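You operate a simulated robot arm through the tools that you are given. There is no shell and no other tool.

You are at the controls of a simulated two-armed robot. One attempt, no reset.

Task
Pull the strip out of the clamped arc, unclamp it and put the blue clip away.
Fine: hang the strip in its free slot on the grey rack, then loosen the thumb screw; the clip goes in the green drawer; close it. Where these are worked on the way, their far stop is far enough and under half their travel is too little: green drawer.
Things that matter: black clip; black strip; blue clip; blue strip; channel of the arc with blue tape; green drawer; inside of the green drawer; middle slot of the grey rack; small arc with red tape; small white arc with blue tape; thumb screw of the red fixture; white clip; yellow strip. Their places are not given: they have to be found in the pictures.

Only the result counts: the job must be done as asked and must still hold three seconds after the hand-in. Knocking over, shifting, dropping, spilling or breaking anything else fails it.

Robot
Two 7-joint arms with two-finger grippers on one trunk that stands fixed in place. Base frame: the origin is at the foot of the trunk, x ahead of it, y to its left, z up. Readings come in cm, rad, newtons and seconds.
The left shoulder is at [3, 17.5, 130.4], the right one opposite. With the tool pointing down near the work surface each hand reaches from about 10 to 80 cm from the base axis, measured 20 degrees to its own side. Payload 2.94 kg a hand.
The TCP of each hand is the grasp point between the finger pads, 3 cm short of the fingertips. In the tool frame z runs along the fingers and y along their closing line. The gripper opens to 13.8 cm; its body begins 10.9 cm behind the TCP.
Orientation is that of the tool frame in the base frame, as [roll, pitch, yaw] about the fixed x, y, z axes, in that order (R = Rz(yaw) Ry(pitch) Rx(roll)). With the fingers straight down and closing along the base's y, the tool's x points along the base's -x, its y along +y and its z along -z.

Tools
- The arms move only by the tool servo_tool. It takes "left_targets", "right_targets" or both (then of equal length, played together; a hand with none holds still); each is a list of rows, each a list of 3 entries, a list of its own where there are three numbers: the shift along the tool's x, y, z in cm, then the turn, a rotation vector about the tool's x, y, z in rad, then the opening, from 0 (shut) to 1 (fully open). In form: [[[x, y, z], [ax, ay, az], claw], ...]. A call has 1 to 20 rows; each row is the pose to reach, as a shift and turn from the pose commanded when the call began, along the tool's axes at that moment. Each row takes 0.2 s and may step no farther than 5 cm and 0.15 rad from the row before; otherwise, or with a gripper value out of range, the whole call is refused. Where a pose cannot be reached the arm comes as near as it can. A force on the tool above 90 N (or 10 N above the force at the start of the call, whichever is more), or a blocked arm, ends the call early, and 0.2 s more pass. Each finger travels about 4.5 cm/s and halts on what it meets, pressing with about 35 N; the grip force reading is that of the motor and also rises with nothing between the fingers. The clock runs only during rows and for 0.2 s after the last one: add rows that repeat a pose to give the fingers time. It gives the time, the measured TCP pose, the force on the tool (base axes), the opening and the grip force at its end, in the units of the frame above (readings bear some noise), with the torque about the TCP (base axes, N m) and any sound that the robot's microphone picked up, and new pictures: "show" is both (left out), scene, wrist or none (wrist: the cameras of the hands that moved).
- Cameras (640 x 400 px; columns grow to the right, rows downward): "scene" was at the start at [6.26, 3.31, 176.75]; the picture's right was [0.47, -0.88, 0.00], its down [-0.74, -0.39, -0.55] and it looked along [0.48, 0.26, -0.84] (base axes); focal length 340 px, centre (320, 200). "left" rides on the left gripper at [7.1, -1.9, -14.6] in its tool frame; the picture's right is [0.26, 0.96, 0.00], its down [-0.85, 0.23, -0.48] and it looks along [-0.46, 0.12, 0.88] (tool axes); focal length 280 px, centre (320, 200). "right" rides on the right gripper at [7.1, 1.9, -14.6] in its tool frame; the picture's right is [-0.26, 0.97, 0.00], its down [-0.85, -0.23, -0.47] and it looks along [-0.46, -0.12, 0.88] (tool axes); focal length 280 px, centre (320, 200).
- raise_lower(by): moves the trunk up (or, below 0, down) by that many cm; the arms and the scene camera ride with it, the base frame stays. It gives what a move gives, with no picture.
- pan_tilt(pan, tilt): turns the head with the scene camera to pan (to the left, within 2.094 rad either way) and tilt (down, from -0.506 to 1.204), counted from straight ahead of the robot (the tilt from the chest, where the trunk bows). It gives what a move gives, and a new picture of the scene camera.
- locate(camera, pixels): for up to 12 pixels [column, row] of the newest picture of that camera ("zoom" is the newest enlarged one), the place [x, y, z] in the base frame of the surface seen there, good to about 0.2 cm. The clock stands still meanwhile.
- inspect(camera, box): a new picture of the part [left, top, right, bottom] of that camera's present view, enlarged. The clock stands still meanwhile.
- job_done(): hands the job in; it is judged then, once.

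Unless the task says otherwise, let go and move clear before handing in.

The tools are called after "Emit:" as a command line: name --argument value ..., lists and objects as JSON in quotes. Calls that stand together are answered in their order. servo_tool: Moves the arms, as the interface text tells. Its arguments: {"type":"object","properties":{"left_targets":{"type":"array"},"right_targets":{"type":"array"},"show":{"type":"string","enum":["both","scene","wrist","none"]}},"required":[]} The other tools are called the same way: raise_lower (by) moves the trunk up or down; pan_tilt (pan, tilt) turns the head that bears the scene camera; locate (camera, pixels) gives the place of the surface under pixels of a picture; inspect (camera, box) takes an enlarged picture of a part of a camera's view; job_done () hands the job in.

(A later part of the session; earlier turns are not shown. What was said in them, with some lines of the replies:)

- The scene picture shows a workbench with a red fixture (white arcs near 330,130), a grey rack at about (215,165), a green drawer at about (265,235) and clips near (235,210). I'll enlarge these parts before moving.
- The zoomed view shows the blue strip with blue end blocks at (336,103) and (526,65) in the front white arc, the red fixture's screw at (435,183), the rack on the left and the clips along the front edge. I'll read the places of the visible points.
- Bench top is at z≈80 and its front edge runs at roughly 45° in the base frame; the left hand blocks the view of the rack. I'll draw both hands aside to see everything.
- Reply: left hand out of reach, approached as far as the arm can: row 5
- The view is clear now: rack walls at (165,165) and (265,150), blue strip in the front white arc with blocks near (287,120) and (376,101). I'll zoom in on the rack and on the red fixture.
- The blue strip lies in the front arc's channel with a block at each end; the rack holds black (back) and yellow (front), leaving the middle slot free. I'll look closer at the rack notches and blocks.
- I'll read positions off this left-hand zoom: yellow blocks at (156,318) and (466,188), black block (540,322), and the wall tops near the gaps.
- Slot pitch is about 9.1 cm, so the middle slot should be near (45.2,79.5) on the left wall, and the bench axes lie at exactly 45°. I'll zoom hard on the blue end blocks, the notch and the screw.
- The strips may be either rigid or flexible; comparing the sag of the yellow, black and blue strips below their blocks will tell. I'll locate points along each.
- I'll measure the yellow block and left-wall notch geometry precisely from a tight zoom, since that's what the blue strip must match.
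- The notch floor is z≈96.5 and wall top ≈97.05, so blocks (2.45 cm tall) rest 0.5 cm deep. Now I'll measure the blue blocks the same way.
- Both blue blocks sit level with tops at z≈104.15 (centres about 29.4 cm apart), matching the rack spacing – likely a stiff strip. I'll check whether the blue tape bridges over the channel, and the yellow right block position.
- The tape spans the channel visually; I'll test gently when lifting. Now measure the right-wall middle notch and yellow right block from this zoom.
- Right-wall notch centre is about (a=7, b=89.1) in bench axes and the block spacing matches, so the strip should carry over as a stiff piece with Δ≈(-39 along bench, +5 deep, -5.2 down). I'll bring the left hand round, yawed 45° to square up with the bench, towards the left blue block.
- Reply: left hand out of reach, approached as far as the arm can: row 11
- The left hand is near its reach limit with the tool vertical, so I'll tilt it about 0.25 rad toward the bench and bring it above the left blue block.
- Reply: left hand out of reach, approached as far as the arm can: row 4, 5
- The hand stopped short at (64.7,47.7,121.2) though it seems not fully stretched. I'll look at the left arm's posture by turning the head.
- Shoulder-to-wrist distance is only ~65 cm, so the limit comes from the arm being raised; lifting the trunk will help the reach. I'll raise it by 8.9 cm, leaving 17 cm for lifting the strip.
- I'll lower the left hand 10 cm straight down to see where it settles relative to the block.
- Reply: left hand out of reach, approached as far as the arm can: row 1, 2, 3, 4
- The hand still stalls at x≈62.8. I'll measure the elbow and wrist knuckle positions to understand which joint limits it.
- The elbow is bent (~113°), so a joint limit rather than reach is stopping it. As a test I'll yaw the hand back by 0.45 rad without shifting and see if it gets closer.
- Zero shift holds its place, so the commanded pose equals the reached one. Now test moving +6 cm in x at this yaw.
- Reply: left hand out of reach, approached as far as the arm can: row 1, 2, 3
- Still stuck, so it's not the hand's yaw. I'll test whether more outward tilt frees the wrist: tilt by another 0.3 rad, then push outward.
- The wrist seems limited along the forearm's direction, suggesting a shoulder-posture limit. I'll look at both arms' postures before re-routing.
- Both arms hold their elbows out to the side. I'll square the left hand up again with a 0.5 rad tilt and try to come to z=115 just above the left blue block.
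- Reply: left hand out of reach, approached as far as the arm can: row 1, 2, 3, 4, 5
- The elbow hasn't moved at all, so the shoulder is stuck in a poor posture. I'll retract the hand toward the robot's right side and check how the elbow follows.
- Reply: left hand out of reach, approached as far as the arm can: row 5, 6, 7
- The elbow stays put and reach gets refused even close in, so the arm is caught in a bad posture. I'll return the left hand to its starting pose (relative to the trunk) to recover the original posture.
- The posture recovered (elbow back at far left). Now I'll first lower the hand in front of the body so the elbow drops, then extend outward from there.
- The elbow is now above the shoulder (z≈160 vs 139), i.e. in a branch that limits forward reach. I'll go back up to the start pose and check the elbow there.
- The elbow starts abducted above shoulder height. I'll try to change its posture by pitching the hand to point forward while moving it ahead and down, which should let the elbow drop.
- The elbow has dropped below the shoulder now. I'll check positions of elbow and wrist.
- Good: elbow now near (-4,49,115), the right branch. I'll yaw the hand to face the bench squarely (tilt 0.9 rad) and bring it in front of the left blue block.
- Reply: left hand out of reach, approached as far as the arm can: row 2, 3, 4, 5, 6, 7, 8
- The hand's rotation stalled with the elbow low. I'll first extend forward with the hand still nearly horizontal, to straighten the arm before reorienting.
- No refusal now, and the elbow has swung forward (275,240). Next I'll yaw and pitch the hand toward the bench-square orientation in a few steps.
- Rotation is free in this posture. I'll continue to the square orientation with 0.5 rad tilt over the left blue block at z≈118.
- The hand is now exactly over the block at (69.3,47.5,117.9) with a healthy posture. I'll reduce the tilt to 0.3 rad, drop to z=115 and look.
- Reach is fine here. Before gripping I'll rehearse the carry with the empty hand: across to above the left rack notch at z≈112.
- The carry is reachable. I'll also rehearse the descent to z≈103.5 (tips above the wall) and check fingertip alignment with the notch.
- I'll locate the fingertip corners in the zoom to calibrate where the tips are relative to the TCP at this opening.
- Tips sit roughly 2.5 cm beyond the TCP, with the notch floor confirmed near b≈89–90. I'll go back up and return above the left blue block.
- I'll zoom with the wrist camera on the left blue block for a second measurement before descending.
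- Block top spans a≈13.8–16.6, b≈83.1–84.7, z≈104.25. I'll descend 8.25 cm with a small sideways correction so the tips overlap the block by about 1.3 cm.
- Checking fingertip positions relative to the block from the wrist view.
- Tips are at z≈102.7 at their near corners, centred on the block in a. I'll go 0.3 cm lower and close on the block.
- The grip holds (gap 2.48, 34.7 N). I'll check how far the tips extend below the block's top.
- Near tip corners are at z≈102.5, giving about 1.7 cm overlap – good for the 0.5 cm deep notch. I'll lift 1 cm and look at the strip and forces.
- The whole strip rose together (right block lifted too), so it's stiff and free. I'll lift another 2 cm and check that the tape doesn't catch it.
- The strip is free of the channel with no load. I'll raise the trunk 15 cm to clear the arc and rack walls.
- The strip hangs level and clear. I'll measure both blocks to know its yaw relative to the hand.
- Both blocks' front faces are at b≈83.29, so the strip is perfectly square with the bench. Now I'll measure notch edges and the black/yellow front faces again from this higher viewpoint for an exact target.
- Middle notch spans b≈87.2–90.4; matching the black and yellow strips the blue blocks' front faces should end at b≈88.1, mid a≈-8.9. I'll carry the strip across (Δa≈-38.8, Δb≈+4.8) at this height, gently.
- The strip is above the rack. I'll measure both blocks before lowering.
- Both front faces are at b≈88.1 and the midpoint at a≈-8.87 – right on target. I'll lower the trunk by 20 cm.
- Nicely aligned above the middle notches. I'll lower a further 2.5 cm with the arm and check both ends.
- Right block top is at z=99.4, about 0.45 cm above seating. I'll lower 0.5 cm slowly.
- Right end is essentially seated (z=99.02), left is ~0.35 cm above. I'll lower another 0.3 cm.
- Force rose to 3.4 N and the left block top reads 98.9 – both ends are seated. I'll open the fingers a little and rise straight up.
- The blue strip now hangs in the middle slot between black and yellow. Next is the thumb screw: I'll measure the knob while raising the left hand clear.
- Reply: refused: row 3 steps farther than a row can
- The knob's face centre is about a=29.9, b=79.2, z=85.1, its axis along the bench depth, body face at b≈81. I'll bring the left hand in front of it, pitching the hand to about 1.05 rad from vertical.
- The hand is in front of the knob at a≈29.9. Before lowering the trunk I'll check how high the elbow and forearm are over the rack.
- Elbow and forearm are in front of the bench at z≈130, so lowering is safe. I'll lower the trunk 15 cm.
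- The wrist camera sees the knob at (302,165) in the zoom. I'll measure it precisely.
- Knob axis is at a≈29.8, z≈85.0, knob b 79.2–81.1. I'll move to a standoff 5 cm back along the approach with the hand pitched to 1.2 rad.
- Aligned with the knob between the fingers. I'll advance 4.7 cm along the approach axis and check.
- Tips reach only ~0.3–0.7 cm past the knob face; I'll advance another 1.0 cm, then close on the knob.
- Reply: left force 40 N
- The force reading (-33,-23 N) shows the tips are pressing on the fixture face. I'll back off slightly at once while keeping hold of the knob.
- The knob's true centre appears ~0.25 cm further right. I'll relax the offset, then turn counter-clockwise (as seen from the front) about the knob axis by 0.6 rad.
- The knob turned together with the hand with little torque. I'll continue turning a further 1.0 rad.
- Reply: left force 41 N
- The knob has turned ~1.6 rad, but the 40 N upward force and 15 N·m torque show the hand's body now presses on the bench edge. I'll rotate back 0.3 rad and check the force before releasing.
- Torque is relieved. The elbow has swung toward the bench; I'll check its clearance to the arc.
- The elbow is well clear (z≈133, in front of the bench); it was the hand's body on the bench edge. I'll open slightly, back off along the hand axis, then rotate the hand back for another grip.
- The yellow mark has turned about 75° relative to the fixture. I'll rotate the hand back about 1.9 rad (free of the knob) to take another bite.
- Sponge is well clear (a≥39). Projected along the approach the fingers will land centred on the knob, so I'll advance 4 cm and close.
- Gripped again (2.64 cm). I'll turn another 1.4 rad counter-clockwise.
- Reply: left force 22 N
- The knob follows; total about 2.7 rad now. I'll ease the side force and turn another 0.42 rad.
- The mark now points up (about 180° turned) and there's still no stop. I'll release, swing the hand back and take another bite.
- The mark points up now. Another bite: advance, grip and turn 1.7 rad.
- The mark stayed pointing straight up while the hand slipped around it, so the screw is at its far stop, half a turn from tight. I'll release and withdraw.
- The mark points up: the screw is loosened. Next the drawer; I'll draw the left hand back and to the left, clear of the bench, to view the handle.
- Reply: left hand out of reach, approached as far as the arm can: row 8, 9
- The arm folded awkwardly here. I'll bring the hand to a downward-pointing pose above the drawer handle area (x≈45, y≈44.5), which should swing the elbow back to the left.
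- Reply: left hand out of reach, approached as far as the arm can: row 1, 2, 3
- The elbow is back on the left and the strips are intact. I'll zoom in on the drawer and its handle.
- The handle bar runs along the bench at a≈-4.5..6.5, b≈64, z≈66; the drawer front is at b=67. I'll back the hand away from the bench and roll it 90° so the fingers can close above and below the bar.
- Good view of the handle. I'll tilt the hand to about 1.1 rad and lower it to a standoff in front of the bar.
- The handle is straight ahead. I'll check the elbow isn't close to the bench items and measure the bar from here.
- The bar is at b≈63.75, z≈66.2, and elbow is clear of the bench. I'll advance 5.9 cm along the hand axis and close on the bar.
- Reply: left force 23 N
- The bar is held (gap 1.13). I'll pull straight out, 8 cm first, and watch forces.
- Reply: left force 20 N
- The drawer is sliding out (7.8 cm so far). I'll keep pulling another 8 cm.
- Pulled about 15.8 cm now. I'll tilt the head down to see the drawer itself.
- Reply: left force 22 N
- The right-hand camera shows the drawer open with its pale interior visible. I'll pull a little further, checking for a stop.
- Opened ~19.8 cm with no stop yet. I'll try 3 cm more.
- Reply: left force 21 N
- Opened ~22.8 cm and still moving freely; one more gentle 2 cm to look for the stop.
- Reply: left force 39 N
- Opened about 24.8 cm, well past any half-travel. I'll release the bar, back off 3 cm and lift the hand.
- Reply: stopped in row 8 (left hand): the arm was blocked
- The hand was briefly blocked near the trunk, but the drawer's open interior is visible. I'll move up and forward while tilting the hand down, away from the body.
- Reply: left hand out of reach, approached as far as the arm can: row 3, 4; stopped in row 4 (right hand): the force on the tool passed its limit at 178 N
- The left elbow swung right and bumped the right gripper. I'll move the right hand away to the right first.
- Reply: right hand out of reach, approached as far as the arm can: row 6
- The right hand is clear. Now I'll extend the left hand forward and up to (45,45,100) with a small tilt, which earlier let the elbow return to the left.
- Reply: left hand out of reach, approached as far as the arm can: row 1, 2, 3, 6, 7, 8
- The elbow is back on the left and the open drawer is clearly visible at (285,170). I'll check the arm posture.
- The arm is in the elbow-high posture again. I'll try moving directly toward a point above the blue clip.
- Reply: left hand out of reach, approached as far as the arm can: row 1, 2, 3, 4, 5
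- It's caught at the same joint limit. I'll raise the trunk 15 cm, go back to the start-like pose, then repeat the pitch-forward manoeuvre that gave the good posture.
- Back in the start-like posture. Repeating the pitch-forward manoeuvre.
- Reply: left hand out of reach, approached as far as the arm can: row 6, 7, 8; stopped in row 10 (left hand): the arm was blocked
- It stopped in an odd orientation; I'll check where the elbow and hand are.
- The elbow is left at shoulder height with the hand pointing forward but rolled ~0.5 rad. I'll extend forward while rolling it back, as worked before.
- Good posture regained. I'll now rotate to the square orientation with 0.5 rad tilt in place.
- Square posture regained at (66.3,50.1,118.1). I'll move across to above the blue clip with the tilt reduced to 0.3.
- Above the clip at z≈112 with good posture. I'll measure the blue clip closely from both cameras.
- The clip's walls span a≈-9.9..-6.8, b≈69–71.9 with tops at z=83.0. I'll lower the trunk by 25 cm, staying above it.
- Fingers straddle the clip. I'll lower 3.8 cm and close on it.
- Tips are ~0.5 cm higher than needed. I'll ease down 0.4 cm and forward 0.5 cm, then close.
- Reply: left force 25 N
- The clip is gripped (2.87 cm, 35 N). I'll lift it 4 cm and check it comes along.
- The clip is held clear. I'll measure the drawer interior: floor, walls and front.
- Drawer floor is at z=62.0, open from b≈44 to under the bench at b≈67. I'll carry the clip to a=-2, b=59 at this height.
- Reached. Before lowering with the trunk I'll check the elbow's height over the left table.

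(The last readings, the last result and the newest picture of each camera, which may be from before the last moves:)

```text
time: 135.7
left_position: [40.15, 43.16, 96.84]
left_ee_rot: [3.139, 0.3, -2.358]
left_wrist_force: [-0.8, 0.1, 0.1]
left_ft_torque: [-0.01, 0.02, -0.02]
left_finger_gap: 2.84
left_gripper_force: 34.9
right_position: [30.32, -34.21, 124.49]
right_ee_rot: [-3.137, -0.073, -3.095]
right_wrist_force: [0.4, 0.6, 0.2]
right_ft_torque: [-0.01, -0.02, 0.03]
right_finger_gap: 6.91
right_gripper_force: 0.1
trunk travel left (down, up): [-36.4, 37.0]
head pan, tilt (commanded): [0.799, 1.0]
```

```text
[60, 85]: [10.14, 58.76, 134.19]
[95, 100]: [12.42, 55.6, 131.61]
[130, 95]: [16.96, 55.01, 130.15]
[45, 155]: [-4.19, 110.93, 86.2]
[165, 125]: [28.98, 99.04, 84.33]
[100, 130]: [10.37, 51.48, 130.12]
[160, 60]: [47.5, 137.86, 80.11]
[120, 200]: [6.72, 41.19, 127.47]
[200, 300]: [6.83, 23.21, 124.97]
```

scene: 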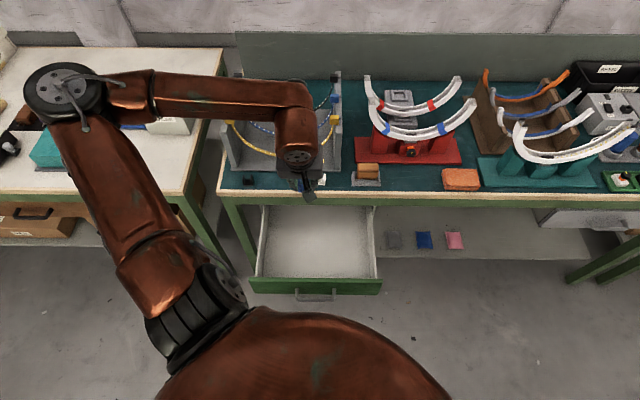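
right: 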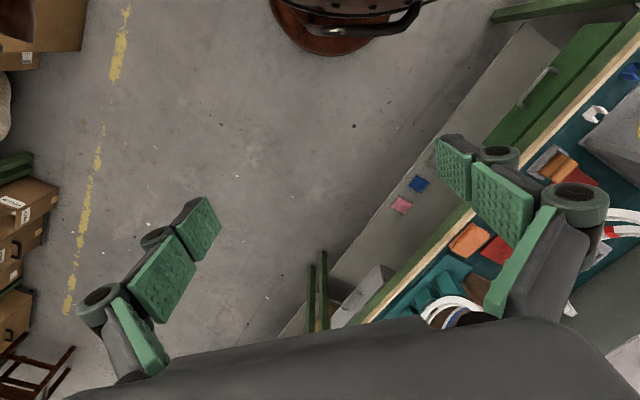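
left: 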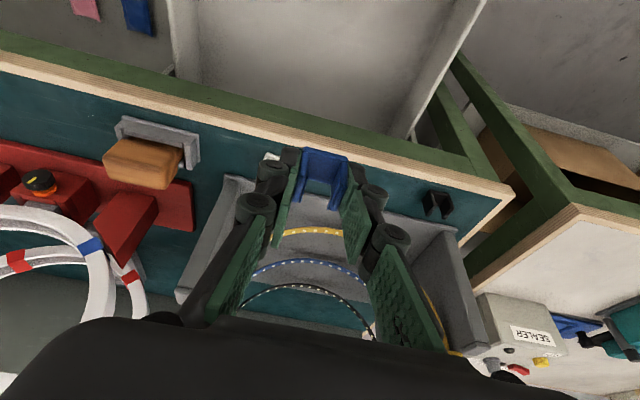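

Elbow will stay above everything. I'll lower the trunk 29 cm to bring the clip into the drawer.

Emit:
raise_lower --by -29

Emit:
inspect --camera "left" --box '[140, 40, 500, 240]'

```text
time: 138.6
left_position: [40.34, 43.11, 67.99]
left_ee_rot: [3.139, 0.301, -2.358]
left_wrist_force: [0.1, -0.1, 0.9]
left_ft_torque: [0.01, 0.02, -0.02]
left_finger_gap: 2.84
left_gripper_force: 35.4
right_position: [39.23, -34.19, 89.11]
right_ee_rot: [3.135, -0.317, -3.091]
right_wrist_force: [-0.1, 0.3, 0.2]
right_ft_torque: [-0.01, -0.05, 0.0]
right_finger_gap: 6.9
right_gripper_force: 0.0
trunk travel left (down, up): [-7.4, 66.0]
head pan, tilt (commanded): [0.799, 1.0]
```

```text
1.78 times, centred on (320, 140) of left
```

zoom: 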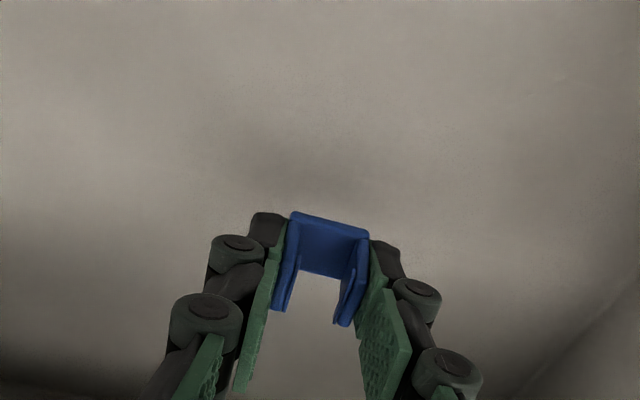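

The clip is inside the drawer, about 2.9 cm above its floor. I'll lower it the rest of the way.

Emit:
servo_tool --left_targets '[[[0.3, 0, 0.95], [0, 0, 0], 0.12], [[0.59, 0, 1.91], [0, 0, 0], 0.12], [[0.74, 0, 2.39], [0, 0, 0], 0.12], [[0.82, 0, 2.63], [0, 0, 0], 0.12]]' --show "none"

Emit:
inspect --camera "left" --box '[220, 80, 420, 210]'

Emit:
locate --camera "zoom" --pixels '[[300, 220], [340, 240], [330, 260], [150, 200], [270, 230], [500, 200]]'

```text
time: 139.6
left_position: [40.25, 43.08, 65.25]
left_ee_rot: [3.14, 0.3, -2.358]
left_wrist_force: [0.5, 0.1, 0.3]
left_ft_torque: [0.02, -0.03, -0.01]
left_finger_gap: 2.86
left_gripper_force: 35.4
right_position: [39.16, -34.16, 89.1]
right_ee_rot: [3.135, -0.319, -3.093]
right_wrist_force: [-1.0, 0.2, -0.1]
right_ft_torque: [0.02, 0.0, 0.01]
right_finger_gap: 6.91
right_gripper_force: 0.0
trunk travel left (down, up): [-7.4, 66.0]
head pan, tilt (commanded): [0.799, 1.0]
```

```text
3.08 times, centred on (320, 145) of left
```

zoom: 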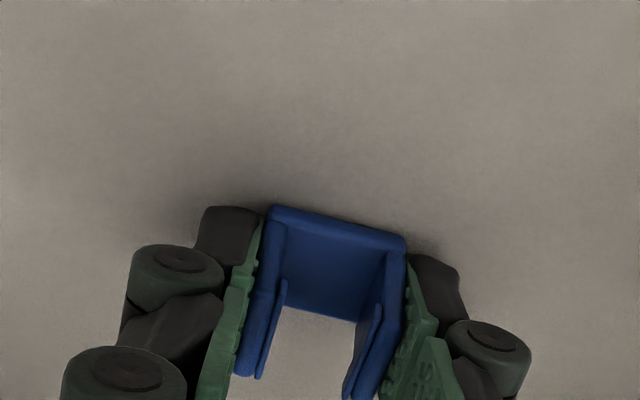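

```text
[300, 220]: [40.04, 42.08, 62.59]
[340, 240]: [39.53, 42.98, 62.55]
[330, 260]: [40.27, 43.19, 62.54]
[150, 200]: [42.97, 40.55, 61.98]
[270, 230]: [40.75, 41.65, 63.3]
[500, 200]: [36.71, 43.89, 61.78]
```

The clip's base sits at the drawer floor (62.57 top vs 0.57 thickness). I'll open and rise.

Emit:
servo_tool --left_targets '[[[0, 0, 0], [0, 0, 0], 0.22], [[0, 0, 0], [0, 0, 0], 0.3], [[0, 0, 0], [0, 0, 0], 0.36], [[0, 0, 0], [0, 0, 0], 0.36], [[-0.6, 0, -1.91], [0, 0, 0], 0.36], [[-1.5, 0, -4.78], [0, 0, 0], 0.36], [[-2.7, 0, -8.6], [0, 0, 0], 0.36], [[-3.9, 0, -12.4], [0, 0, 0], 0.36], [[-5.1, 0, -16.2], [0, 0, 0], 0.36]]' --show "both"

```text
time: 141.6
left_position: [40.36, 42.94, 82.1]
left_ee_rot: [3.14, 0.299, -2.359]
left_wrist_force: [-0.5, -1.1, 0.0]
left_ft_torque: [-0.01, 0.02, -0.01]
left_finger_gap: 4.98
left_gripper_force: 0.1
right_position: [39.31, -34.24, 89.17]
right_ee_rot: [3.134, -0.32, -3.094]
right_wrist_force: [0.2, -1.2, -0.8]
right_ft_torque: [0.01, -0.03, -0.01]
right_finger_gap: 6.9
right_gripper_force: 0.0
trunk travel left (down, up): [-7.4, 66.0]
head pan, tilt (commanded): [0.799, 1.0]
```

scene: 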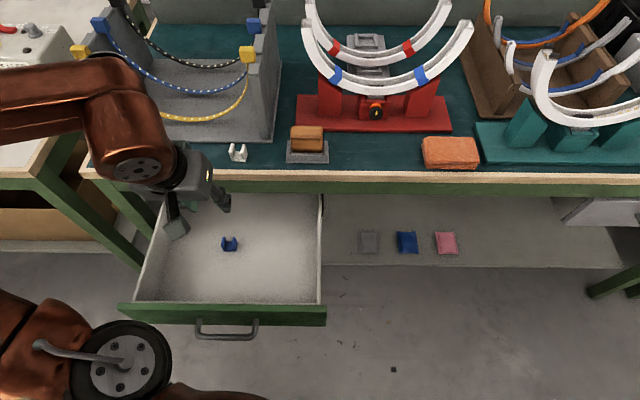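
left: 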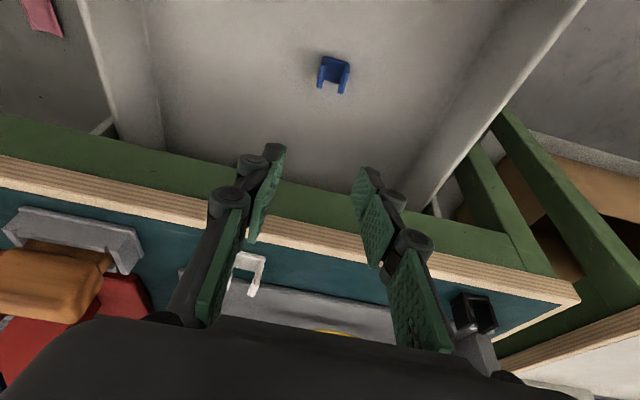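

The clip lies in the drawer at (230,243). To close it I'll first grip the drawer's left side wall from above and push it in part-way, then finish from the front. I raise the trunk 32 cm for a comfortable posture.

Emit:
raise_lower --by 32

Emit:
servo_tool --left_targets '[[[2.3, 3.6, 1.0], [0, 0, 0], 0.3], [[4.6, 7.2, 3.0], [0, 0, 0], 0.25], [[6.9, 10.9, 6.0], [0, 0, 0], 0.25], [[9.2, 14.5, 9.0], [0, 0, 0], 0.25], [[10.4, 14.5, 13.0], [0, 0, 0], 0.25], [[11.6, 14.5, 17.0], [0, 0, 0], 0.25]]' --show "both"

```text
time: 144.8
left_position: [40.49, 43.15, 114.31]
left_ee_rot: [3.14, 0.301, -2.358]
left_wrist_force: [-0.8, 0.9, -0.2]
left_ft_torque: [-0.01, 0.03, 0.02]
left_finger_gap: 4.95
left_gripper_force: 0.2
right_position: [39.29, -34.17, 121.06]
right_ee_rot: [3.134, -0.319, -3.092]
right_wrist_force: [-0.1, 0.0, 0.1]
right_ft_torque: [0.0, 0.06, 0.02]
right_finger_gap: 6.89
right_gripper_force: 0.0
trunk travel left (down, up): [-39.4, 34.0]
head pan, tilt (commanded): [0.799, 1.0]
```

```text
refused: row 3 steps farther than a row can; nothing moved
```

Emit:
servo_tool --left_targets '[[[2.3, 1.8, 3.1], [0, 0, 0], 0.3], [[4.6, 3.6, 6.25], [0, 0, 0], 0.25], [[6.9, 5.4, 9.4], [0, 0, 0], 0.25], [[9.2, 7.2, 12.5], [0, 0, 0], 0.25], [[11.5, 9.0, 15.6], [0, 0, 0], 0.25], [[13.8, 10.8, 18.75], [0, 0, 0], 0.25], [[16.1, 12.6, 21.9], [0, 0, 0], 0.25], [[18.35, 14.4, 25.0], [0, 0, 0], 0.25]]' --show "both"

```text
time: 146.6
left_position: [22.97, 46.53, 84.87]
left_ee_rot: [3.141, 0.3, -2.358]
left_wrist_force: [-0.8, 0.2, -0.1]
left_ft_torque: [-0.03, 0.01, -0.01]
left_finger_gap: 3.42
left_gripper_force: 0.0
right_position: [39.37, -34.26, 121.14]
right_ee_rot: [3.134, -0.32, -3.093]
right_wrist_force: [0.7, 0.6, -0.1]
right_ft_torque: [-0.05, -0.01, -0.01]
right_finger_gap: 6.9
right_gripper_force: 0.0
trunk travel left (down, up): [-39.4, 34.0]
head pan, tilt (commanded): [0.799, 1.0]
```

scene: 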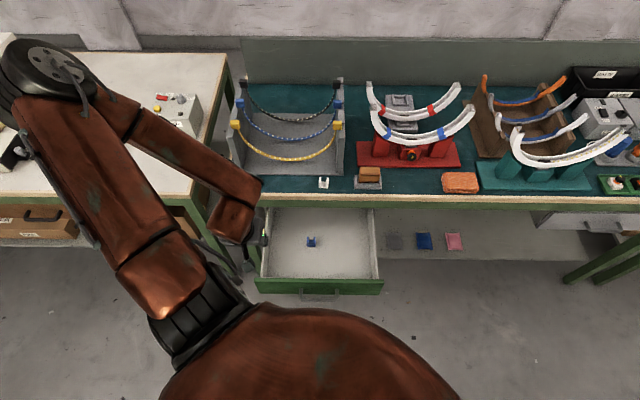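
left: 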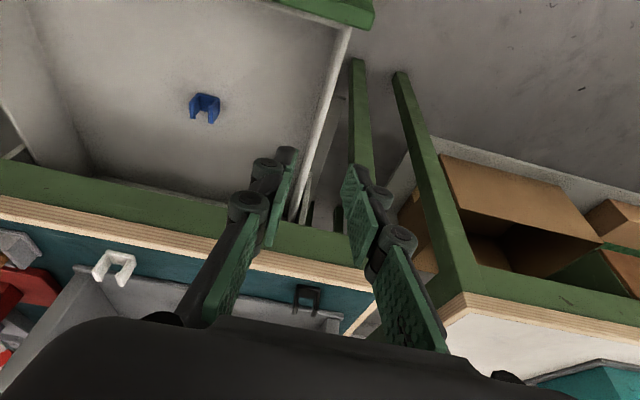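

I'm above the left wall. I'll measure the wall top through the wrist camera for the grip.

Emit:
inspect --camera "left" --box '[230, 20, 420, 200]'

Emit:
locate --camera "left" --pixels '[[344, 45], [338, 70], [330, 95], [322, 125], [312, 160], [304, 190], [340, 20], [300, 15]]'

```text
2.22 times, centred on (325, 110) of left
```

zoom: 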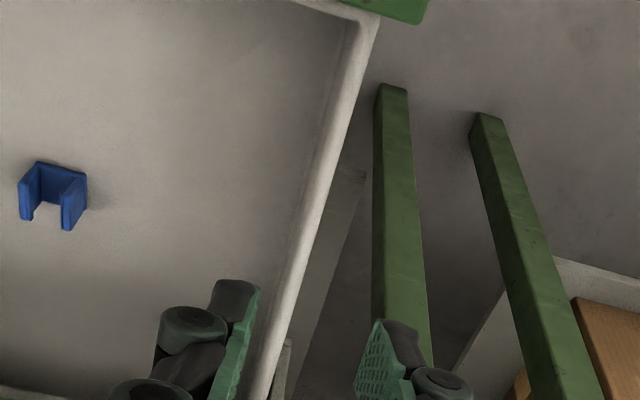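

```text
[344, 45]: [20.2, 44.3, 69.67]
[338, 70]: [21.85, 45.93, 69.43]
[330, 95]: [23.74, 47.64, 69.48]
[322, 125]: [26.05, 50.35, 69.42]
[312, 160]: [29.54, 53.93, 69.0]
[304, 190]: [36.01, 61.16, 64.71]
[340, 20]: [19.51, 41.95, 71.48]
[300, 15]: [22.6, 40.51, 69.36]
```

Wall centre is a≈-17.0, top z=69.5. I'll descend with tips 1.5 cm below the wall top and close on it.

Emit:
servo_tool --left_targets '[[[1.2, 0.34, 3.9], [0, 0, 0], 0.25], [[2.4, 0.34, 7.8], [0, 0, 0], 0.25], [[3.5, 0.34, 11.3], [0, 0, 0], 0.25], [[4.31, 0.34, 13.85], [0, 0, 0], 0.25], [[4.31, 0.34, 13.85], [0, 0, 0], 0.12], [[4.31, 0.34, 13.85], [0, 0, 0], 0.0], [[4.31, 0.34, 13.85], [0, 0, 0], 0.0], [[4.31, 0.34, 13.85], [0, 0, 0], 0.0]]' --show "wrist"

```text
time: 148.4
left_position: [22.95, 46.35, 70.4]
left_ee_rot: [3.141, 0.299, -2.359]
left_wrist_force: [6.8, -7.7, -5.1]
left_ft_torque: [0.11, -0.54, 0.1]
left_finger_gap: 0.79
left_gripper_force: 35.6
right_position: [39.31, -34.25, 121.07]
right_ee_rot: [3.135, -0.32, -3.093]
right_wrist_force: [1.4, 0.5, -0.6]
right_ft_torque: [-0.02, 0.02, -0.01]
right_finger_gap: 6.87
right_gripper_force: 0.0
trunk travel left (down, up): [-39.4, 34.0]
head pan, tilt (commanded): [0.799, 1.0]
```

left: 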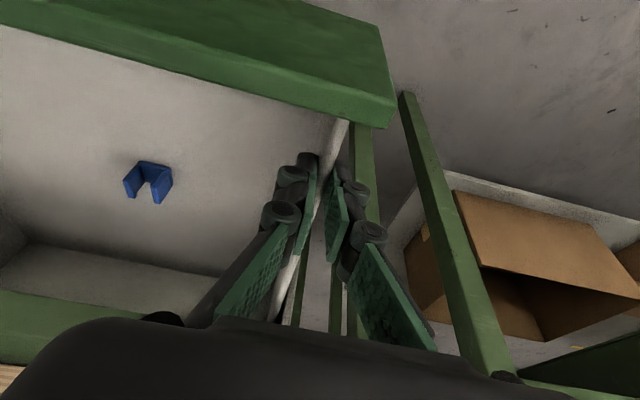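

Gripped (gap 0.79). I'll push the drawer inward 10 cm along the bench depth.

Emit:
servo_tool --left_targets '[[[-0.96, -0.1, 0.3], [0, 0, 0], 0.0], [[-2.87, -0.1, 0.89], [0, 0, 0], 0.0], [[-4.78, -0.1, 1.48], [0, 0, 0], 0.0], [[-6.69, -0.1, 2.07], [0, 0, 0], 0.0], [[-8.6, -0.1, 2.66], [0, 0, 0], 0.0], [[-9.55, -0.1, 2.96], [0, 0, 0], 0.0], [[-9.55, -0.1, 2.96], [0, 0, 0], 0.0]]' --show "both"

```text
time: 150.0
left_position: [30.01, 53.51, 70.34]
left_ee_rot: [3.138, 0.299, -2.36]
left_wrist_force: [5.7, -7.7, -19.6]
left_ft_torque: [-0.41, 0.06, 0.05]
left_finger_gap: 0.78
left_gripper_force: 35.7
right_position: [39.4, -34.05, 121.11]
right_ee_rot: [3.136, -0.318, -3.092]
right_wrist_force: [-0.3, -0.5, -0.2]
right_ft_torque: [0.0, -0.02, 0.01]
right_finger_gap: 6.89
right_gripper_force: 0.1
trunk travel left (down, up): [-39.4, 34.0]
head pan, tilt (commanded): [0.799, 1.0]
```

scene: 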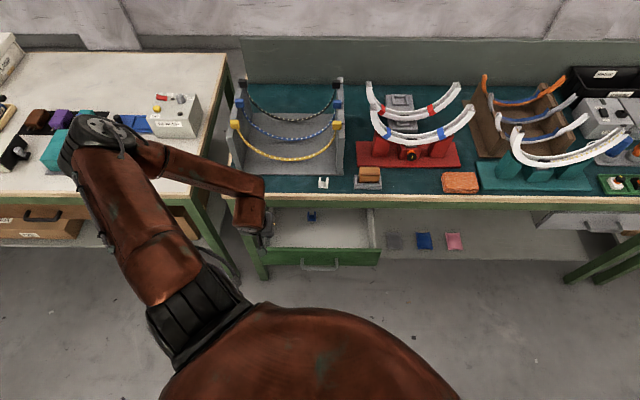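
left: 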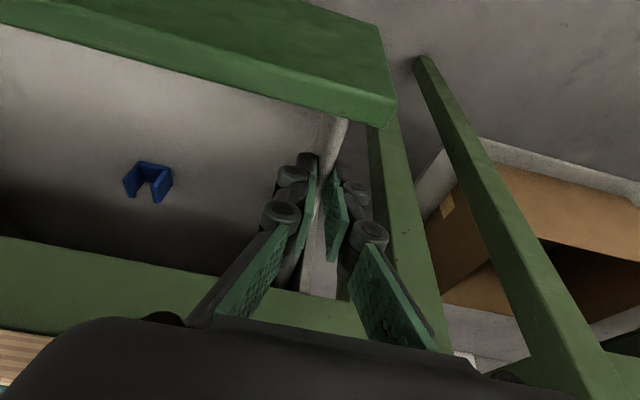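

The drawer moved in 10 cm with the clip inside. I'll release the wall, lift, and go round to the front of the drawer panel left of the handle.

Emit:
servo_tool --left_targets '[[[0, 0, 0], [0, 0, 0], 0.1], [[0, 0, 0], [0, 0, 0], 0.22], [[0, 0, 0], [0, 0, 0], 0.22], [[-1.2, 0, -3.8], [0, 0, 0], 0.22], [[-2.4, 0, -7.6], [0, 0, 0], 0.22], [[-3.6, 0, -11.4], [0, 0, 0], 0.15], [[0.2, -1.5, -12.6], [0, 0, 0], 0.05], [[4.0, -3.0, -13.8], [0, 0, 0], 0.0], [[7.8, -4.5, -15.0], [0, 0, 0], 0.0], [[10.7, -4.5, -15.9], [0, 0, 0], 0.0]]' --show "both"

```text
time: 152.2
left_position: [24.67, 41.97, 82.42]
left_ee_rot: [-3.142, 0.301, -2.358]
left_wrist_force: [-0.2, 0.0, -0.7]
left_ft_torque: [0.01, 0.01, 0.02]
left_finger_gap: 0.0
left_gripper_force: 28.4
left hand out of reach, approached as far as the arm can: row 10
right_position: [39.41, -34.11, 121.14]
right_ee_rot: [3.133, -0.318, -3.093]
right_wrist_force: [0.2, 0.6, -0.5]
right_ft_torque: [0.0, -0.04, 0.0]
right_finger_gap: 6.89
right_gripper_force: 0.0
trunk travel left (down, up): [-39.4, 34.0]
head pan, tilt (commanded): [0.799, 1.0]
```

scene: 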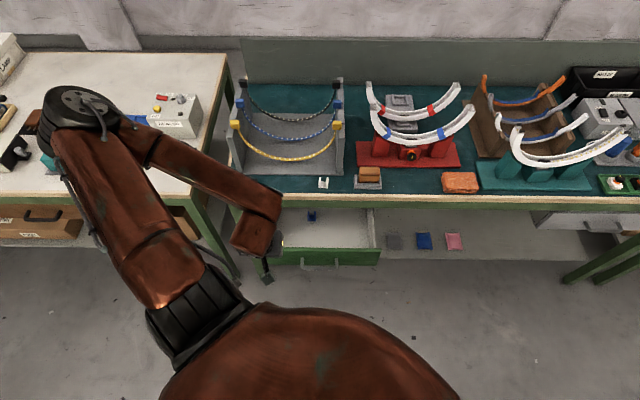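
left: 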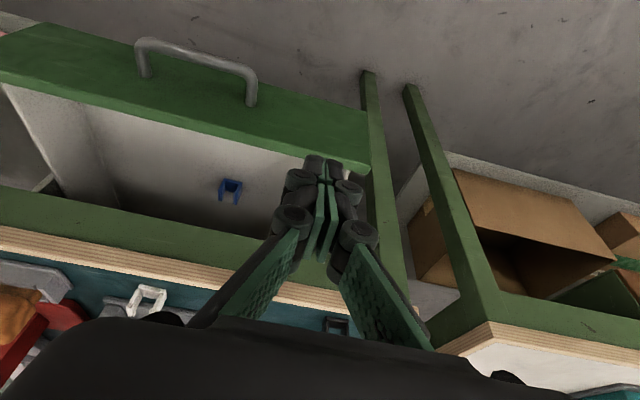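

The hand is in front of the panel; I'll verify the panel's position before lowering.

Emit:
locate --camera "left" --pixels '[[300, 140], [360, 150], [365, 165], [300, 120], [200, 90], [310, 165], [335, 120], [230, 187]]'

Emit:
inspect --camera "left" --box '[120, 20, 420, 220]'

```text
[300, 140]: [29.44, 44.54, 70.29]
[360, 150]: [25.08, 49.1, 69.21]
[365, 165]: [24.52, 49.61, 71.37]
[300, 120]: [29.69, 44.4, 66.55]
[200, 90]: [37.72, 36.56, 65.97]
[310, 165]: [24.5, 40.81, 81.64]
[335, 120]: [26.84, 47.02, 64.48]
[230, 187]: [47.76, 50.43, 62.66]
```

```text
2.00 times, centred on (270, 120) of left
```

zoom: 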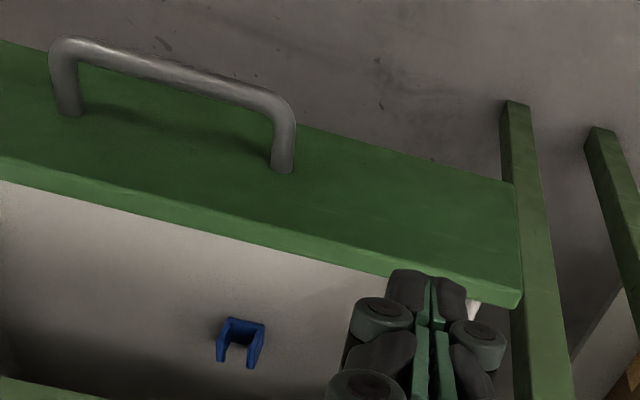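

Panel face is at b≈52.3, 3 cm ahead of the fingertips. I'll lower 14 cm in front of it.

Emit:
servo_tool --left_targets '[[[1.2, 0, 3.8], [0, 0, 0], 0.0], [[2.4, 0, 7.6], [0, 0, 0], 0.0], [[3.4, 0, 10.9], [0, 0, 0], 0.0], [[4.16, 0, 13.4], [0, 0, 0], 0.0]]' --show "both"

```text
time: 153.2
left_position: [24.6, 41.89, 68.43]
left_ee_rot: [3.139, 0.3, -2.358]
left_wrist_force: [0.5, 1.0, -0.1]
left_ft_torque: [0.01, 0.01, -0.03]
left_finger_gap: 0.01
left_gripper_force: 28.1
right_position: [39.25, -34.15, 121.23]
right_ee_rot: [3.134, -0.321, -3.094]
right_wrist_force: [-0.1, 0.4, 0.2]
right_ft_torque: [0.0, -0.04, 0.0]
right_finger_gap: 6.9
right_gripper_force: 0.0
trunk travel left (down, up): [-39.4, 34.0]
head pan, tilt (commanded): [0.799, 1.0]
```

scene: 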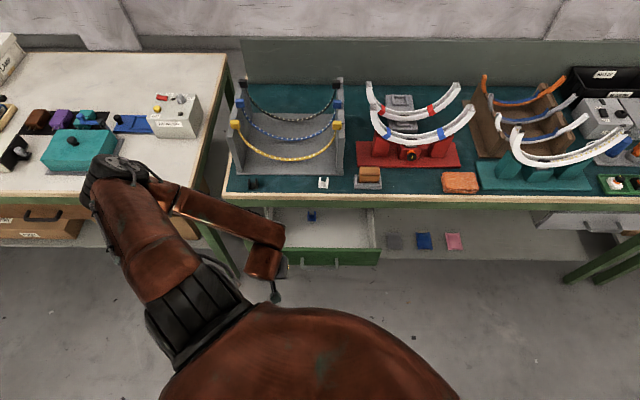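
left: 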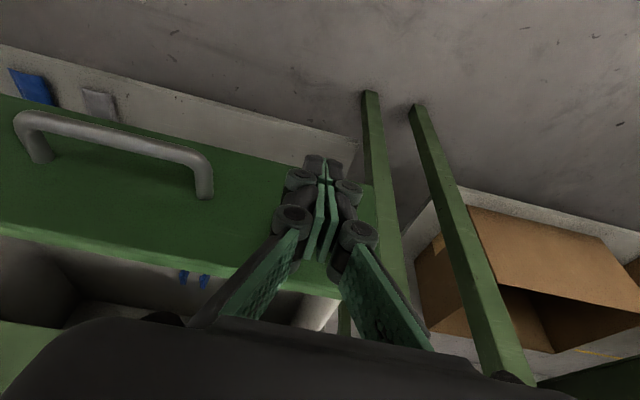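

Ready. I'll push the panel in 14 cm while tilting the hand to keep it clear of the bench edge.

Emit:
servo_tool --left_targets '[[[-1.91, 0, 0.59], [0, -0.05, 0], 0.0], [[-3.82, 0, 1.18], [0, -0.1, 0], 0.0], [[-5.73, 0, 1.78], [0, -0.15, 0], 0.0], [[-7.64, 0, 2.37], [0, -0.2, 0], 0.0], [[-9.55, 0, 2.96], [0, -0.25, 0], 0.0], [[-11.46, 0, 3.55], [0, -0.3, 0], 0.0], [[-13.37, 0, 4.14], [0, -0.35, 0], 0.0], [[-13.37, 0, 4.14], [0, -0.35, 0], 0.0]]' --show "both"

```text
time: 155.0
left_position: [32.83, 52.36, 69.7]
left_ee_rot: [3.14, 0.595, -2.358]
left_wrist_force: [0.3, -0.6, -1.2]
left_ft_torque: [-0.03, -0.01, -0.04]
left_finger_gap: 0.0
left_gripper_force: 28.2
left hand out of reach, approached as far as the arm can: row 6, 7, 8
right_position: [39.19, -34.09, 121.18]
right_ee_rot: [3.134, -0.317, -3.09]
right_wrist_force: [0.3, 0.6, -0.2]
right_ft_torque: [0.01, -0.06, 0.0]
right_finger_gap: 6.89
right_gripper_force: 0.1
trunk travel left (down, up): [-39.4, 34.0]
head pan, tilt (commanded): [0.799, 1.0]
```

scene: 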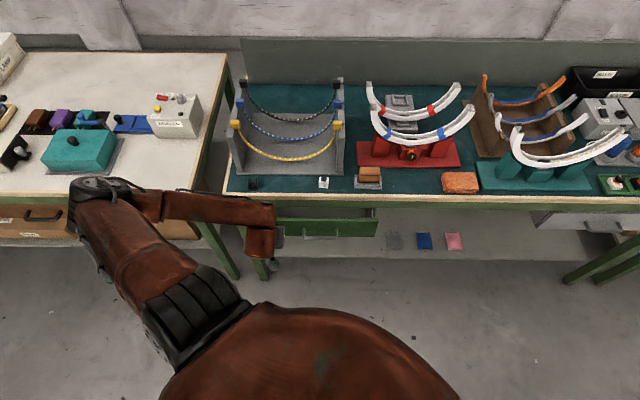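
left: 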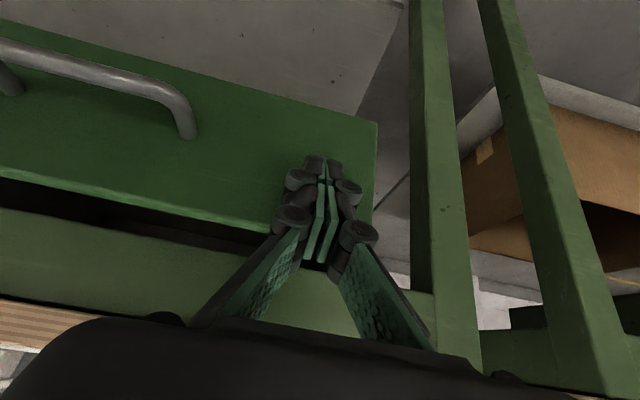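

The drawer is nearly closed – about 4–5 cm left, but the arm hit a posture limit. I'll continue with slightly less tilt and a bit to the right.

Emit:
servo_tool --left_targets '[[[-0.8, -0.4, 0.54], [0, 0.04, 0], 0.0], [[-1.6, -0.8, 1.08], [0, 0.08, 0], 0.0], [[-2.4, -1.2, 1.62], [0, 0.12, 0], 0.0], [[-3.2, -1.5, 2.16], [0, 0.15, 0], 0.0], [[-3.73, -1.5, 2.52], [0, 0.15, 0], 0.0]]' --show "both"

```text
time: 156.2
left_position: [37.06, 54.51, 69.66]
left_ee_rot: [3.139, 0.446, -2.358]
left_wrist_force: [-0.6, -1.1, -0.3]
left_ft_torque: [-0.05, 0.05, 0.01]
left_finger_gap: 0.6
left_gripper_force: 28.6
right_position: [39.25, -34.23, 121.11]
right_ee_rot: [3.136, -0.319, -3.093]
right_wrist_force: [0.1, -0.6, -0.1]
right_ft_torque: [0.01, -0.02, 0.0]
right_finger_gap: 6.93
right_gripper_force: 0.0
trunk travel left (down, up): [-39.4, 34.0]
head pan, tilt (commanded): [0.799, 1.0]
```

scene: 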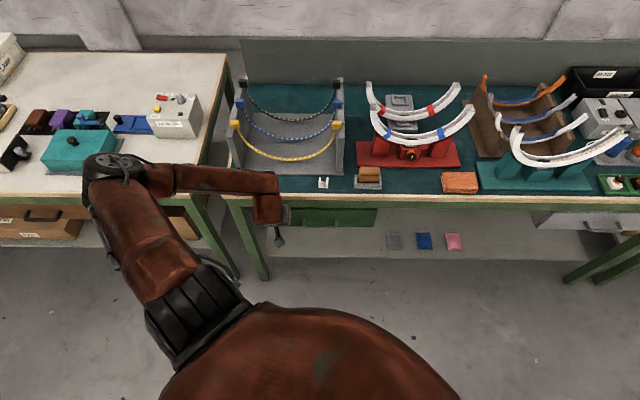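
left: 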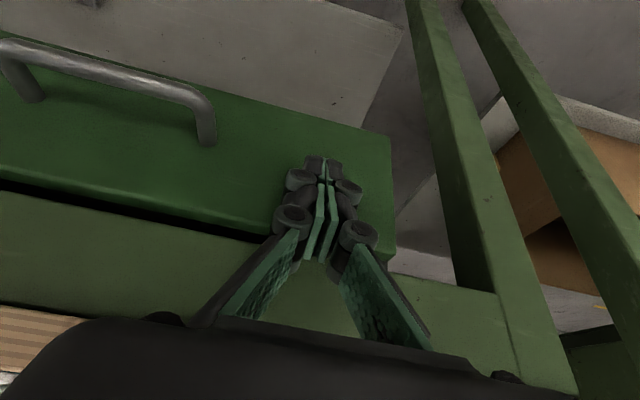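

I'll check where the drawer's front face is now.

Emit:
locate --camera "left" --pixels '[[200, 175], [150, 140], [370, 200], [250, 190], [100, 110], [100, 230], [200, 245], [180, 205]]'

Emit:
inspect --camera "left" --box '[0, 100, 420, 340]'

```text
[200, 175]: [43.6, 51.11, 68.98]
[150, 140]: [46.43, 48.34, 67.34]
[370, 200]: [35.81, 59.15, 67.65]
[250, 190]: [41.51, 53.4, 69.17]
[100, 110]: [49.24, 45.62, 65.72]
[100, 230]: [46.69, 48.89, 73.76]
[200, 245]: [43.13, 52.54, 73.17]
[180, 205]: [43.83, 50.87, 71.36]
```

```text
1.52 times, centred on (210, 220) of left
```

zoom: 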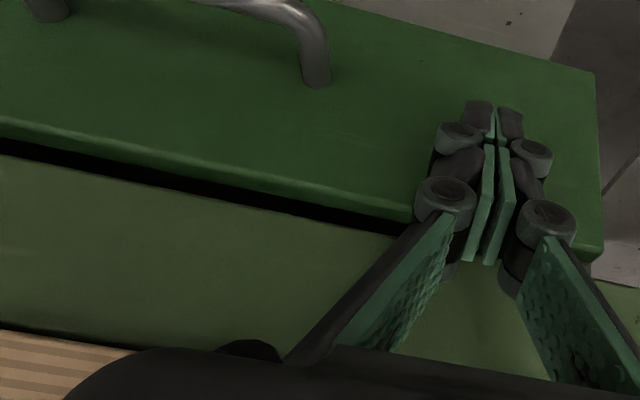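

The front face reads b≈67.0 – the same as when it was closed at the start. One more gentle 0.5 cm push to make sure it is on its stop.

Emit:
servo_tool --left_targets '[[[-0.23, 0, 0.11], [0, 0, 0], 0.0], [[-0.45, 0, 0.22], [0, 0, 0], 0.0], [[-0.45, 0, 0.22], [0, 0, 0], 0.0]]' --show "none"

Emit:
locate --camera "left" --pixels '[[200, 175], [150, 140], [370, 200], [250, 190], [100, 110]]'

```text
time: 157.0
left_position: [37.18, 54.75, 69.72]
left_ee_rot: [3.14, 0.441, -2.359]
left_wrist_force: [-13.9, -17.6, 2.2]
left_ft_torque: [-0.27, 0.29, -0.03]
left_finger_gap: 0.63
left_gripper_force: 27.8
right_position: [39.38, -34.35, 121.13]
right_ee_rot: [3.131, -0.319, -3.09]
right_wrist_force: [-0.3, -0.4, 0.6]
right_ft_torque: [-0.01, -0.01, 0.02]
right_finger_gap: 6.89
right_gripper_force: 0.0
trunk travel left (down, up): [-39.4, 34.0]
head pan, tilt (commanded): [0.799, 1.0]
```

```text
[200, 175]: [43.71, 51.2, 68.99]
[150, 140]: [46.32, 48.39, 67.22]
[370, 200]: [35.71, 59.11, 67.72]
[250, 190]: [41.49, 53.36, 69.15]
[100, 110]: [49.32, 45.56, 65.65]
```

The 22 N resistance confirms the drawer is fully closed. I'll back the hand away and up.

Emit:
servo_tool --left_targets '[[[2.5, 0, -1.2], [0, 0, 0], 0.0], [[5.4, 0, -2.6], [0, 0, 0], 0.1], [[5.4, 0, -6.6], [0, 0, 0], 0.2], [[4.0, 0, -11.0], [0, 0, 0], 0.3], [[2.5, 0, -15.5], [0, 0, 0], 0.3], [[1.0, 0, -20.0], [0, 0, 0], 0.3]]' --show "both"

Emit:
pan_tilt --pan 0.6 --tilt 0.95

```text
time: 158.4
left_position: [30.58, 48.11, 87.64]
left_ee_rot: [3.138, 0.446, -2.358]
left_wrist_force: [0.4, 0.0, 1.1]
left_ft_torque: [0.04, -0.04, 0.0]
left_finger_gap: 4.16
left_gripper_force: 0.0
right_position: [39.33, -34.37, 121.1]
right_ee_rot: [3.134, -0.321, -3.09]
right_wrist_force: [0.1, -1.0, -0.4]
right_ft_torque: [0.02, -0.06, 0.0]
right_finger_gap: 6.92
right_gripper_force: 0.1
trunk travel left (down, up): [-39.4, 34.0]
head pan, tilt (commanded): [0.799, 1.0]
```

scene: 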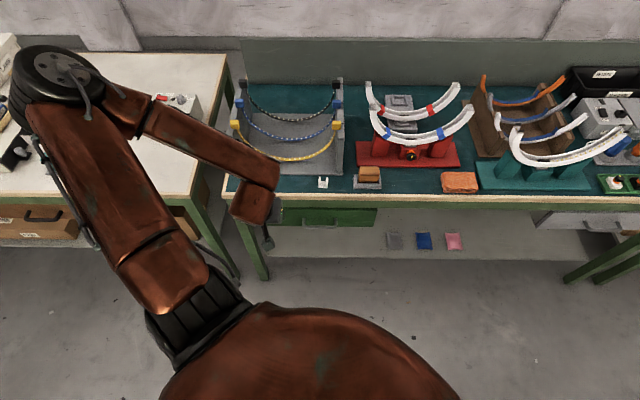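
left: 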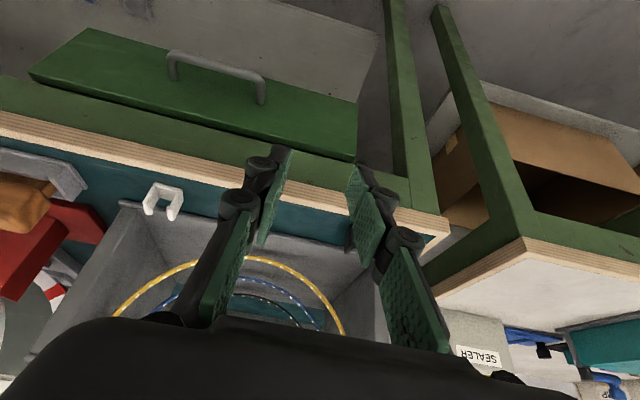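

```text
time: 159.1
left_position: [30.6, 48.27, 87.43]
left_ee_rot: [3.14, 0.445, -2.357]
left_wrist_force: [0.6, -0.4, -0.5]
left_ft_torque: [-0.03, -0.02, 0.01]
left_finger_gap: 4.16
left_gripper_force: 0.1
right_position: [39.23, -34.2, 121.16]
right_ee_rot: [3.134, -0.319, -3.094]
right_wrist_force: [0.6, 0.8, 0.2]
right_ft_torque: [0.0, 0.03, -0.01]
right_finger_gap: 6.9
right_gripper_force: 0.1
trunk travel left (down, up): [-39.4, 34.0]
head pan, tilt (commanded): [0.6, 0.949]
```

scene: 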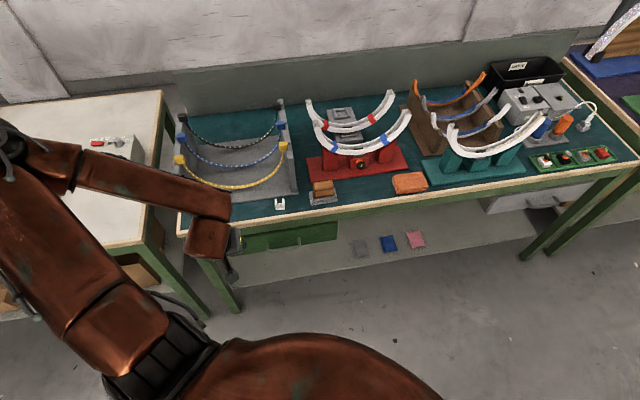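

The drawer is shut. I'll raise the hands clear and inspect the whole bench for anything out of place.

Emit:
servo_tool --left_targets '[[[-1.0, 0, -4.5], [0, 0, 0], 0.3], [[-2.0, 0, -9], [0, 0, 0], 0.3], [[-3.0, 0, -13.5], [0, 0, 0], 0.3], [[-3.0, 0, -18], [0, 0, 0], 0.3]]' --show "none"

Emit:
raise_lower --by 15

Emit:
pan_tilt --pan 0.65 --tilt 0.9

```text
time: 160.1
left_position: [28.16, 46.59, 104.23]
left_ee_rot: [3.103, 0.411, -2.358]
left_wrist_force: [4.9, -2.8, 7.8]
left_ft_torque: [0.03, 0.64, 0.2]
left_finger_gap: 4.13
left_gripper_force: 0.0
left hand out of reach, approached as far as the arm can: row 2, 3, 4
right_position: [39.02, -34.24, 121.25]
right_ee_rot: [3.134, -0.319, -3.093]
right_wrist_force: [0.2, 0.1, 1.5]
right_ft_torque: [0.05, 0.05, -0.04]
right_finger_gap: 6.91
right_gripper_force: 0.1
trunk travel left (down, up): [-39.4, 34.0]
head pan, tilt (commanded): [0.6, 0.949]
```

```text
time: 161.9
left_position: [29.71, 46.34, 120.34]
left_ee_rot: [3.138, 0.445, -2.358]
left_wrist_force: [0.8, -0.2, 0.2]
left_ft_torque: [0.01, 0.04, 0.0]
left_finger_gap: 4.14
left_gripper_force: 0.1
right_position: [39.39, -34.29, 136.0]
right_ee_rot: [3.135, -0.318, -3.092]
right_wrist_force: [-0.1, 0.4, 0.3]
right_ft_torque: [-0.03, 0.01, 0.0]
right_finger_gap: 6.93
right_gripper_force: 0.1
trunk travel left (down, up): [-54.4, 19.0]
head pan, tilt (commanded): [0.6, 0.949]
```

```text
time: 162.5
left_position: [29.76, 46.46, 120.42]
left_ee_rot: [3.14, 0.445, -2.357]
left_wrist_force: [0.4, -0.4, -0.7]
left_ft_torque: [-0.03, 0.04, -0.03]
left_finger_gap: 4.17
left_gripper_force: 0.1
right_position: [39.26, -34.17, 136.13]
right_ee_rot: [3.136, -0.318, -3.091]
right_wrist_force: [0.3, 0.3, -0.3]
right_ft_torque: [-0.01, 0.0, -0.02]
right_finger_gap: 6.89
right_gripper_force: 0.0
trunk travel left (down, up): [-54.4, 19.0]
head pan, tilt (commanded): [0.649, 0.901]
```

scene: 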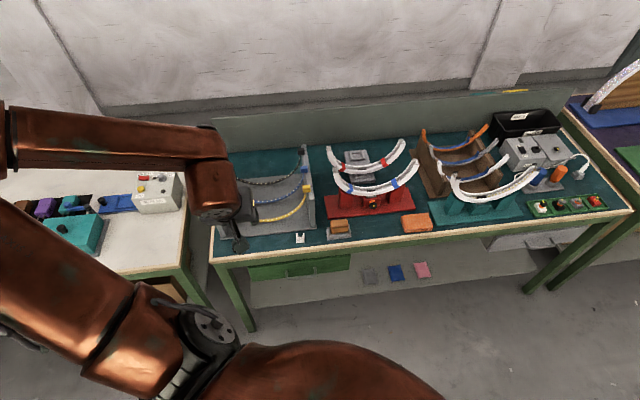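

The left hand hides the rack's left end; I'll view it with the wrist cameras and zooms.

Emit:
inspect --camera "left" --box '[0, 0, 640, 400]'

Emit:
inspect --camera "scene" --box '[210, 120, 450, 270]'

Emit:
inspect --camera "scene" --box '[400, 90, 640, 240]'

```text
1.00 times, centred on (320, 200) of left (not enlarged: the box is as wide or as high as the picture)
```

zoom: 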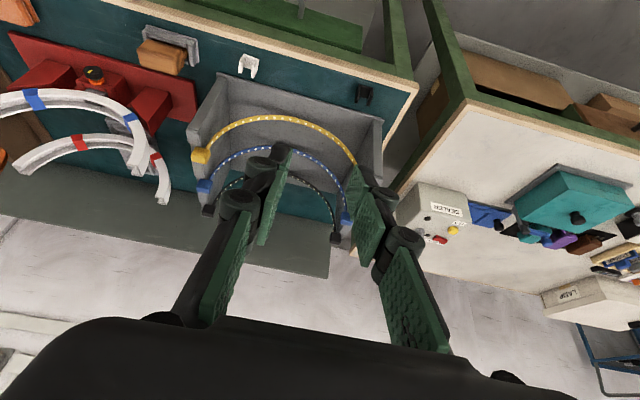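

```text
2.67 times, centred on (330, 195) of scene
```

zoom: 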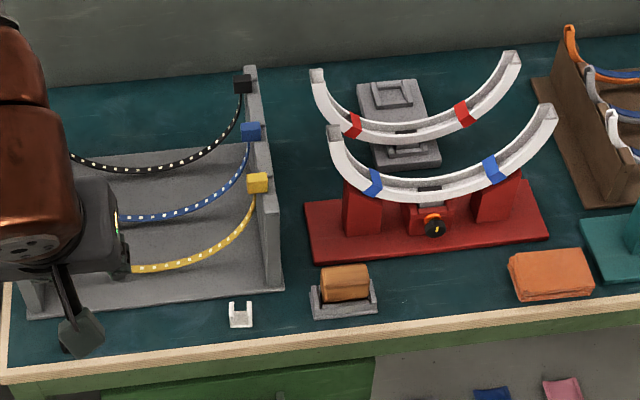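

```text
2.67 times, centred on (520, 165) of scene
```

zoom: 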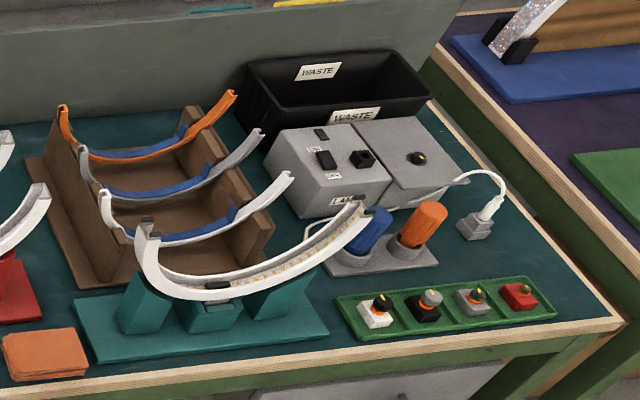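

Black clip, white clip, strips and arcs are in place. The knob now shows an orange ring; I'll look at it closely along with the arc.

Emit:
inspect --camera "scene" --box '[355, 185, 395, 215]'

Emit:
locate --camera "zoom" --pixels '[[300, 230], [320, 270], [340, 250], [280, 210], [300, 200], [350, 270], [250, 250]]'

Emit:
inspect --camera "left" --box '[50, 50, 150, 120]'

```text
13.33 times, centred on (375, 200) of scene
```

zoom: 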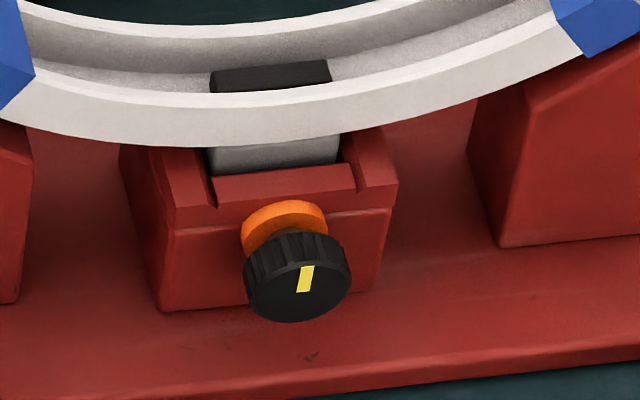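

```text
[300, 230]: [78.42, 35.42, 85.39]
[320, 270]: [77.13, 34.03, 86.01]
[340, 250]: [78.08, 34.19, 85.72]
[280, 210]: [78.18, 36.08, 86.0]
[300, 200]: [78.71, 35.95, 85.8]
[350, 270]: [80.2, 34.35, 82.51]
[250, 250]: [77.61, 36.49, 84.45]
```

```text
5.71 times, centred on (100, 85) of left
```

zoom: 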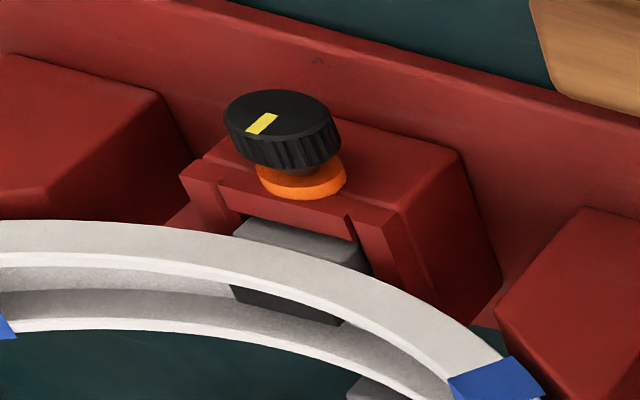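

The knob has backed out, exposing an orange ring – clearly loose – and the fixture face is still at b≈81. Now I'll verify the blue strip's seating at both ends.

Emit:
inspect --camera "scene" --box '[285, 140, 325, 210]'

Emit:
inspect --camera "left" --box '[180, 70, 400, 250]'

```text
5.71 times, centred on (305, 175) of scene
```

zoom: 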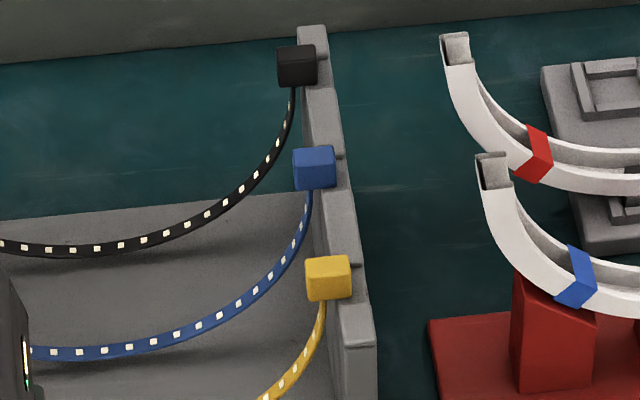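

```text
2.22 times, centred on (290, 160) of left
```

zoom: 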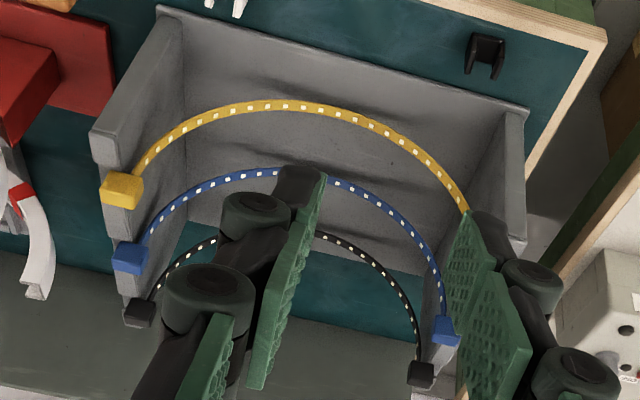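

Everything checks out: the blue strip sits in the middle slot at both ends, the screw is backed out, the clip is in the closed drawer and the other items are untouched. Both hands are clear, so I'm handing the job in.

Emit:
job_done

```text
The job is handed in.
```

The job is handed in. The cameras showed every step complete, with nothing on the bench visibly disturbed; I have not seen the judge's result.

- **Strip:** The blue strip came out of the arc in one stiff piece. It hangs in the middle slot of the grey rack, with both end blocks seated between the black and yellow strips.
- **Thumb screw:** I turned it counter-clockwise half a turn to its far stop. The knob has backed out and its orange ring shows.
- **Clip:** The blue clip lies on the floor of the green drawer.
- **Drawer:** I opened it about 25 cm without finding its far stop, then pushed it shut. The front is back at its starting position and was firm against the stop when pushed.

Two contacts happened along the way:

- **Fixture:** The fingertips pressed on the red fixture with about 40 N while gripping the knob. I measured its front face again afterwards and it had not moved.
- **Right gripper:** The left elbow bumped the right gripper at about 178 N, and the move stopped itself. No object was involved.
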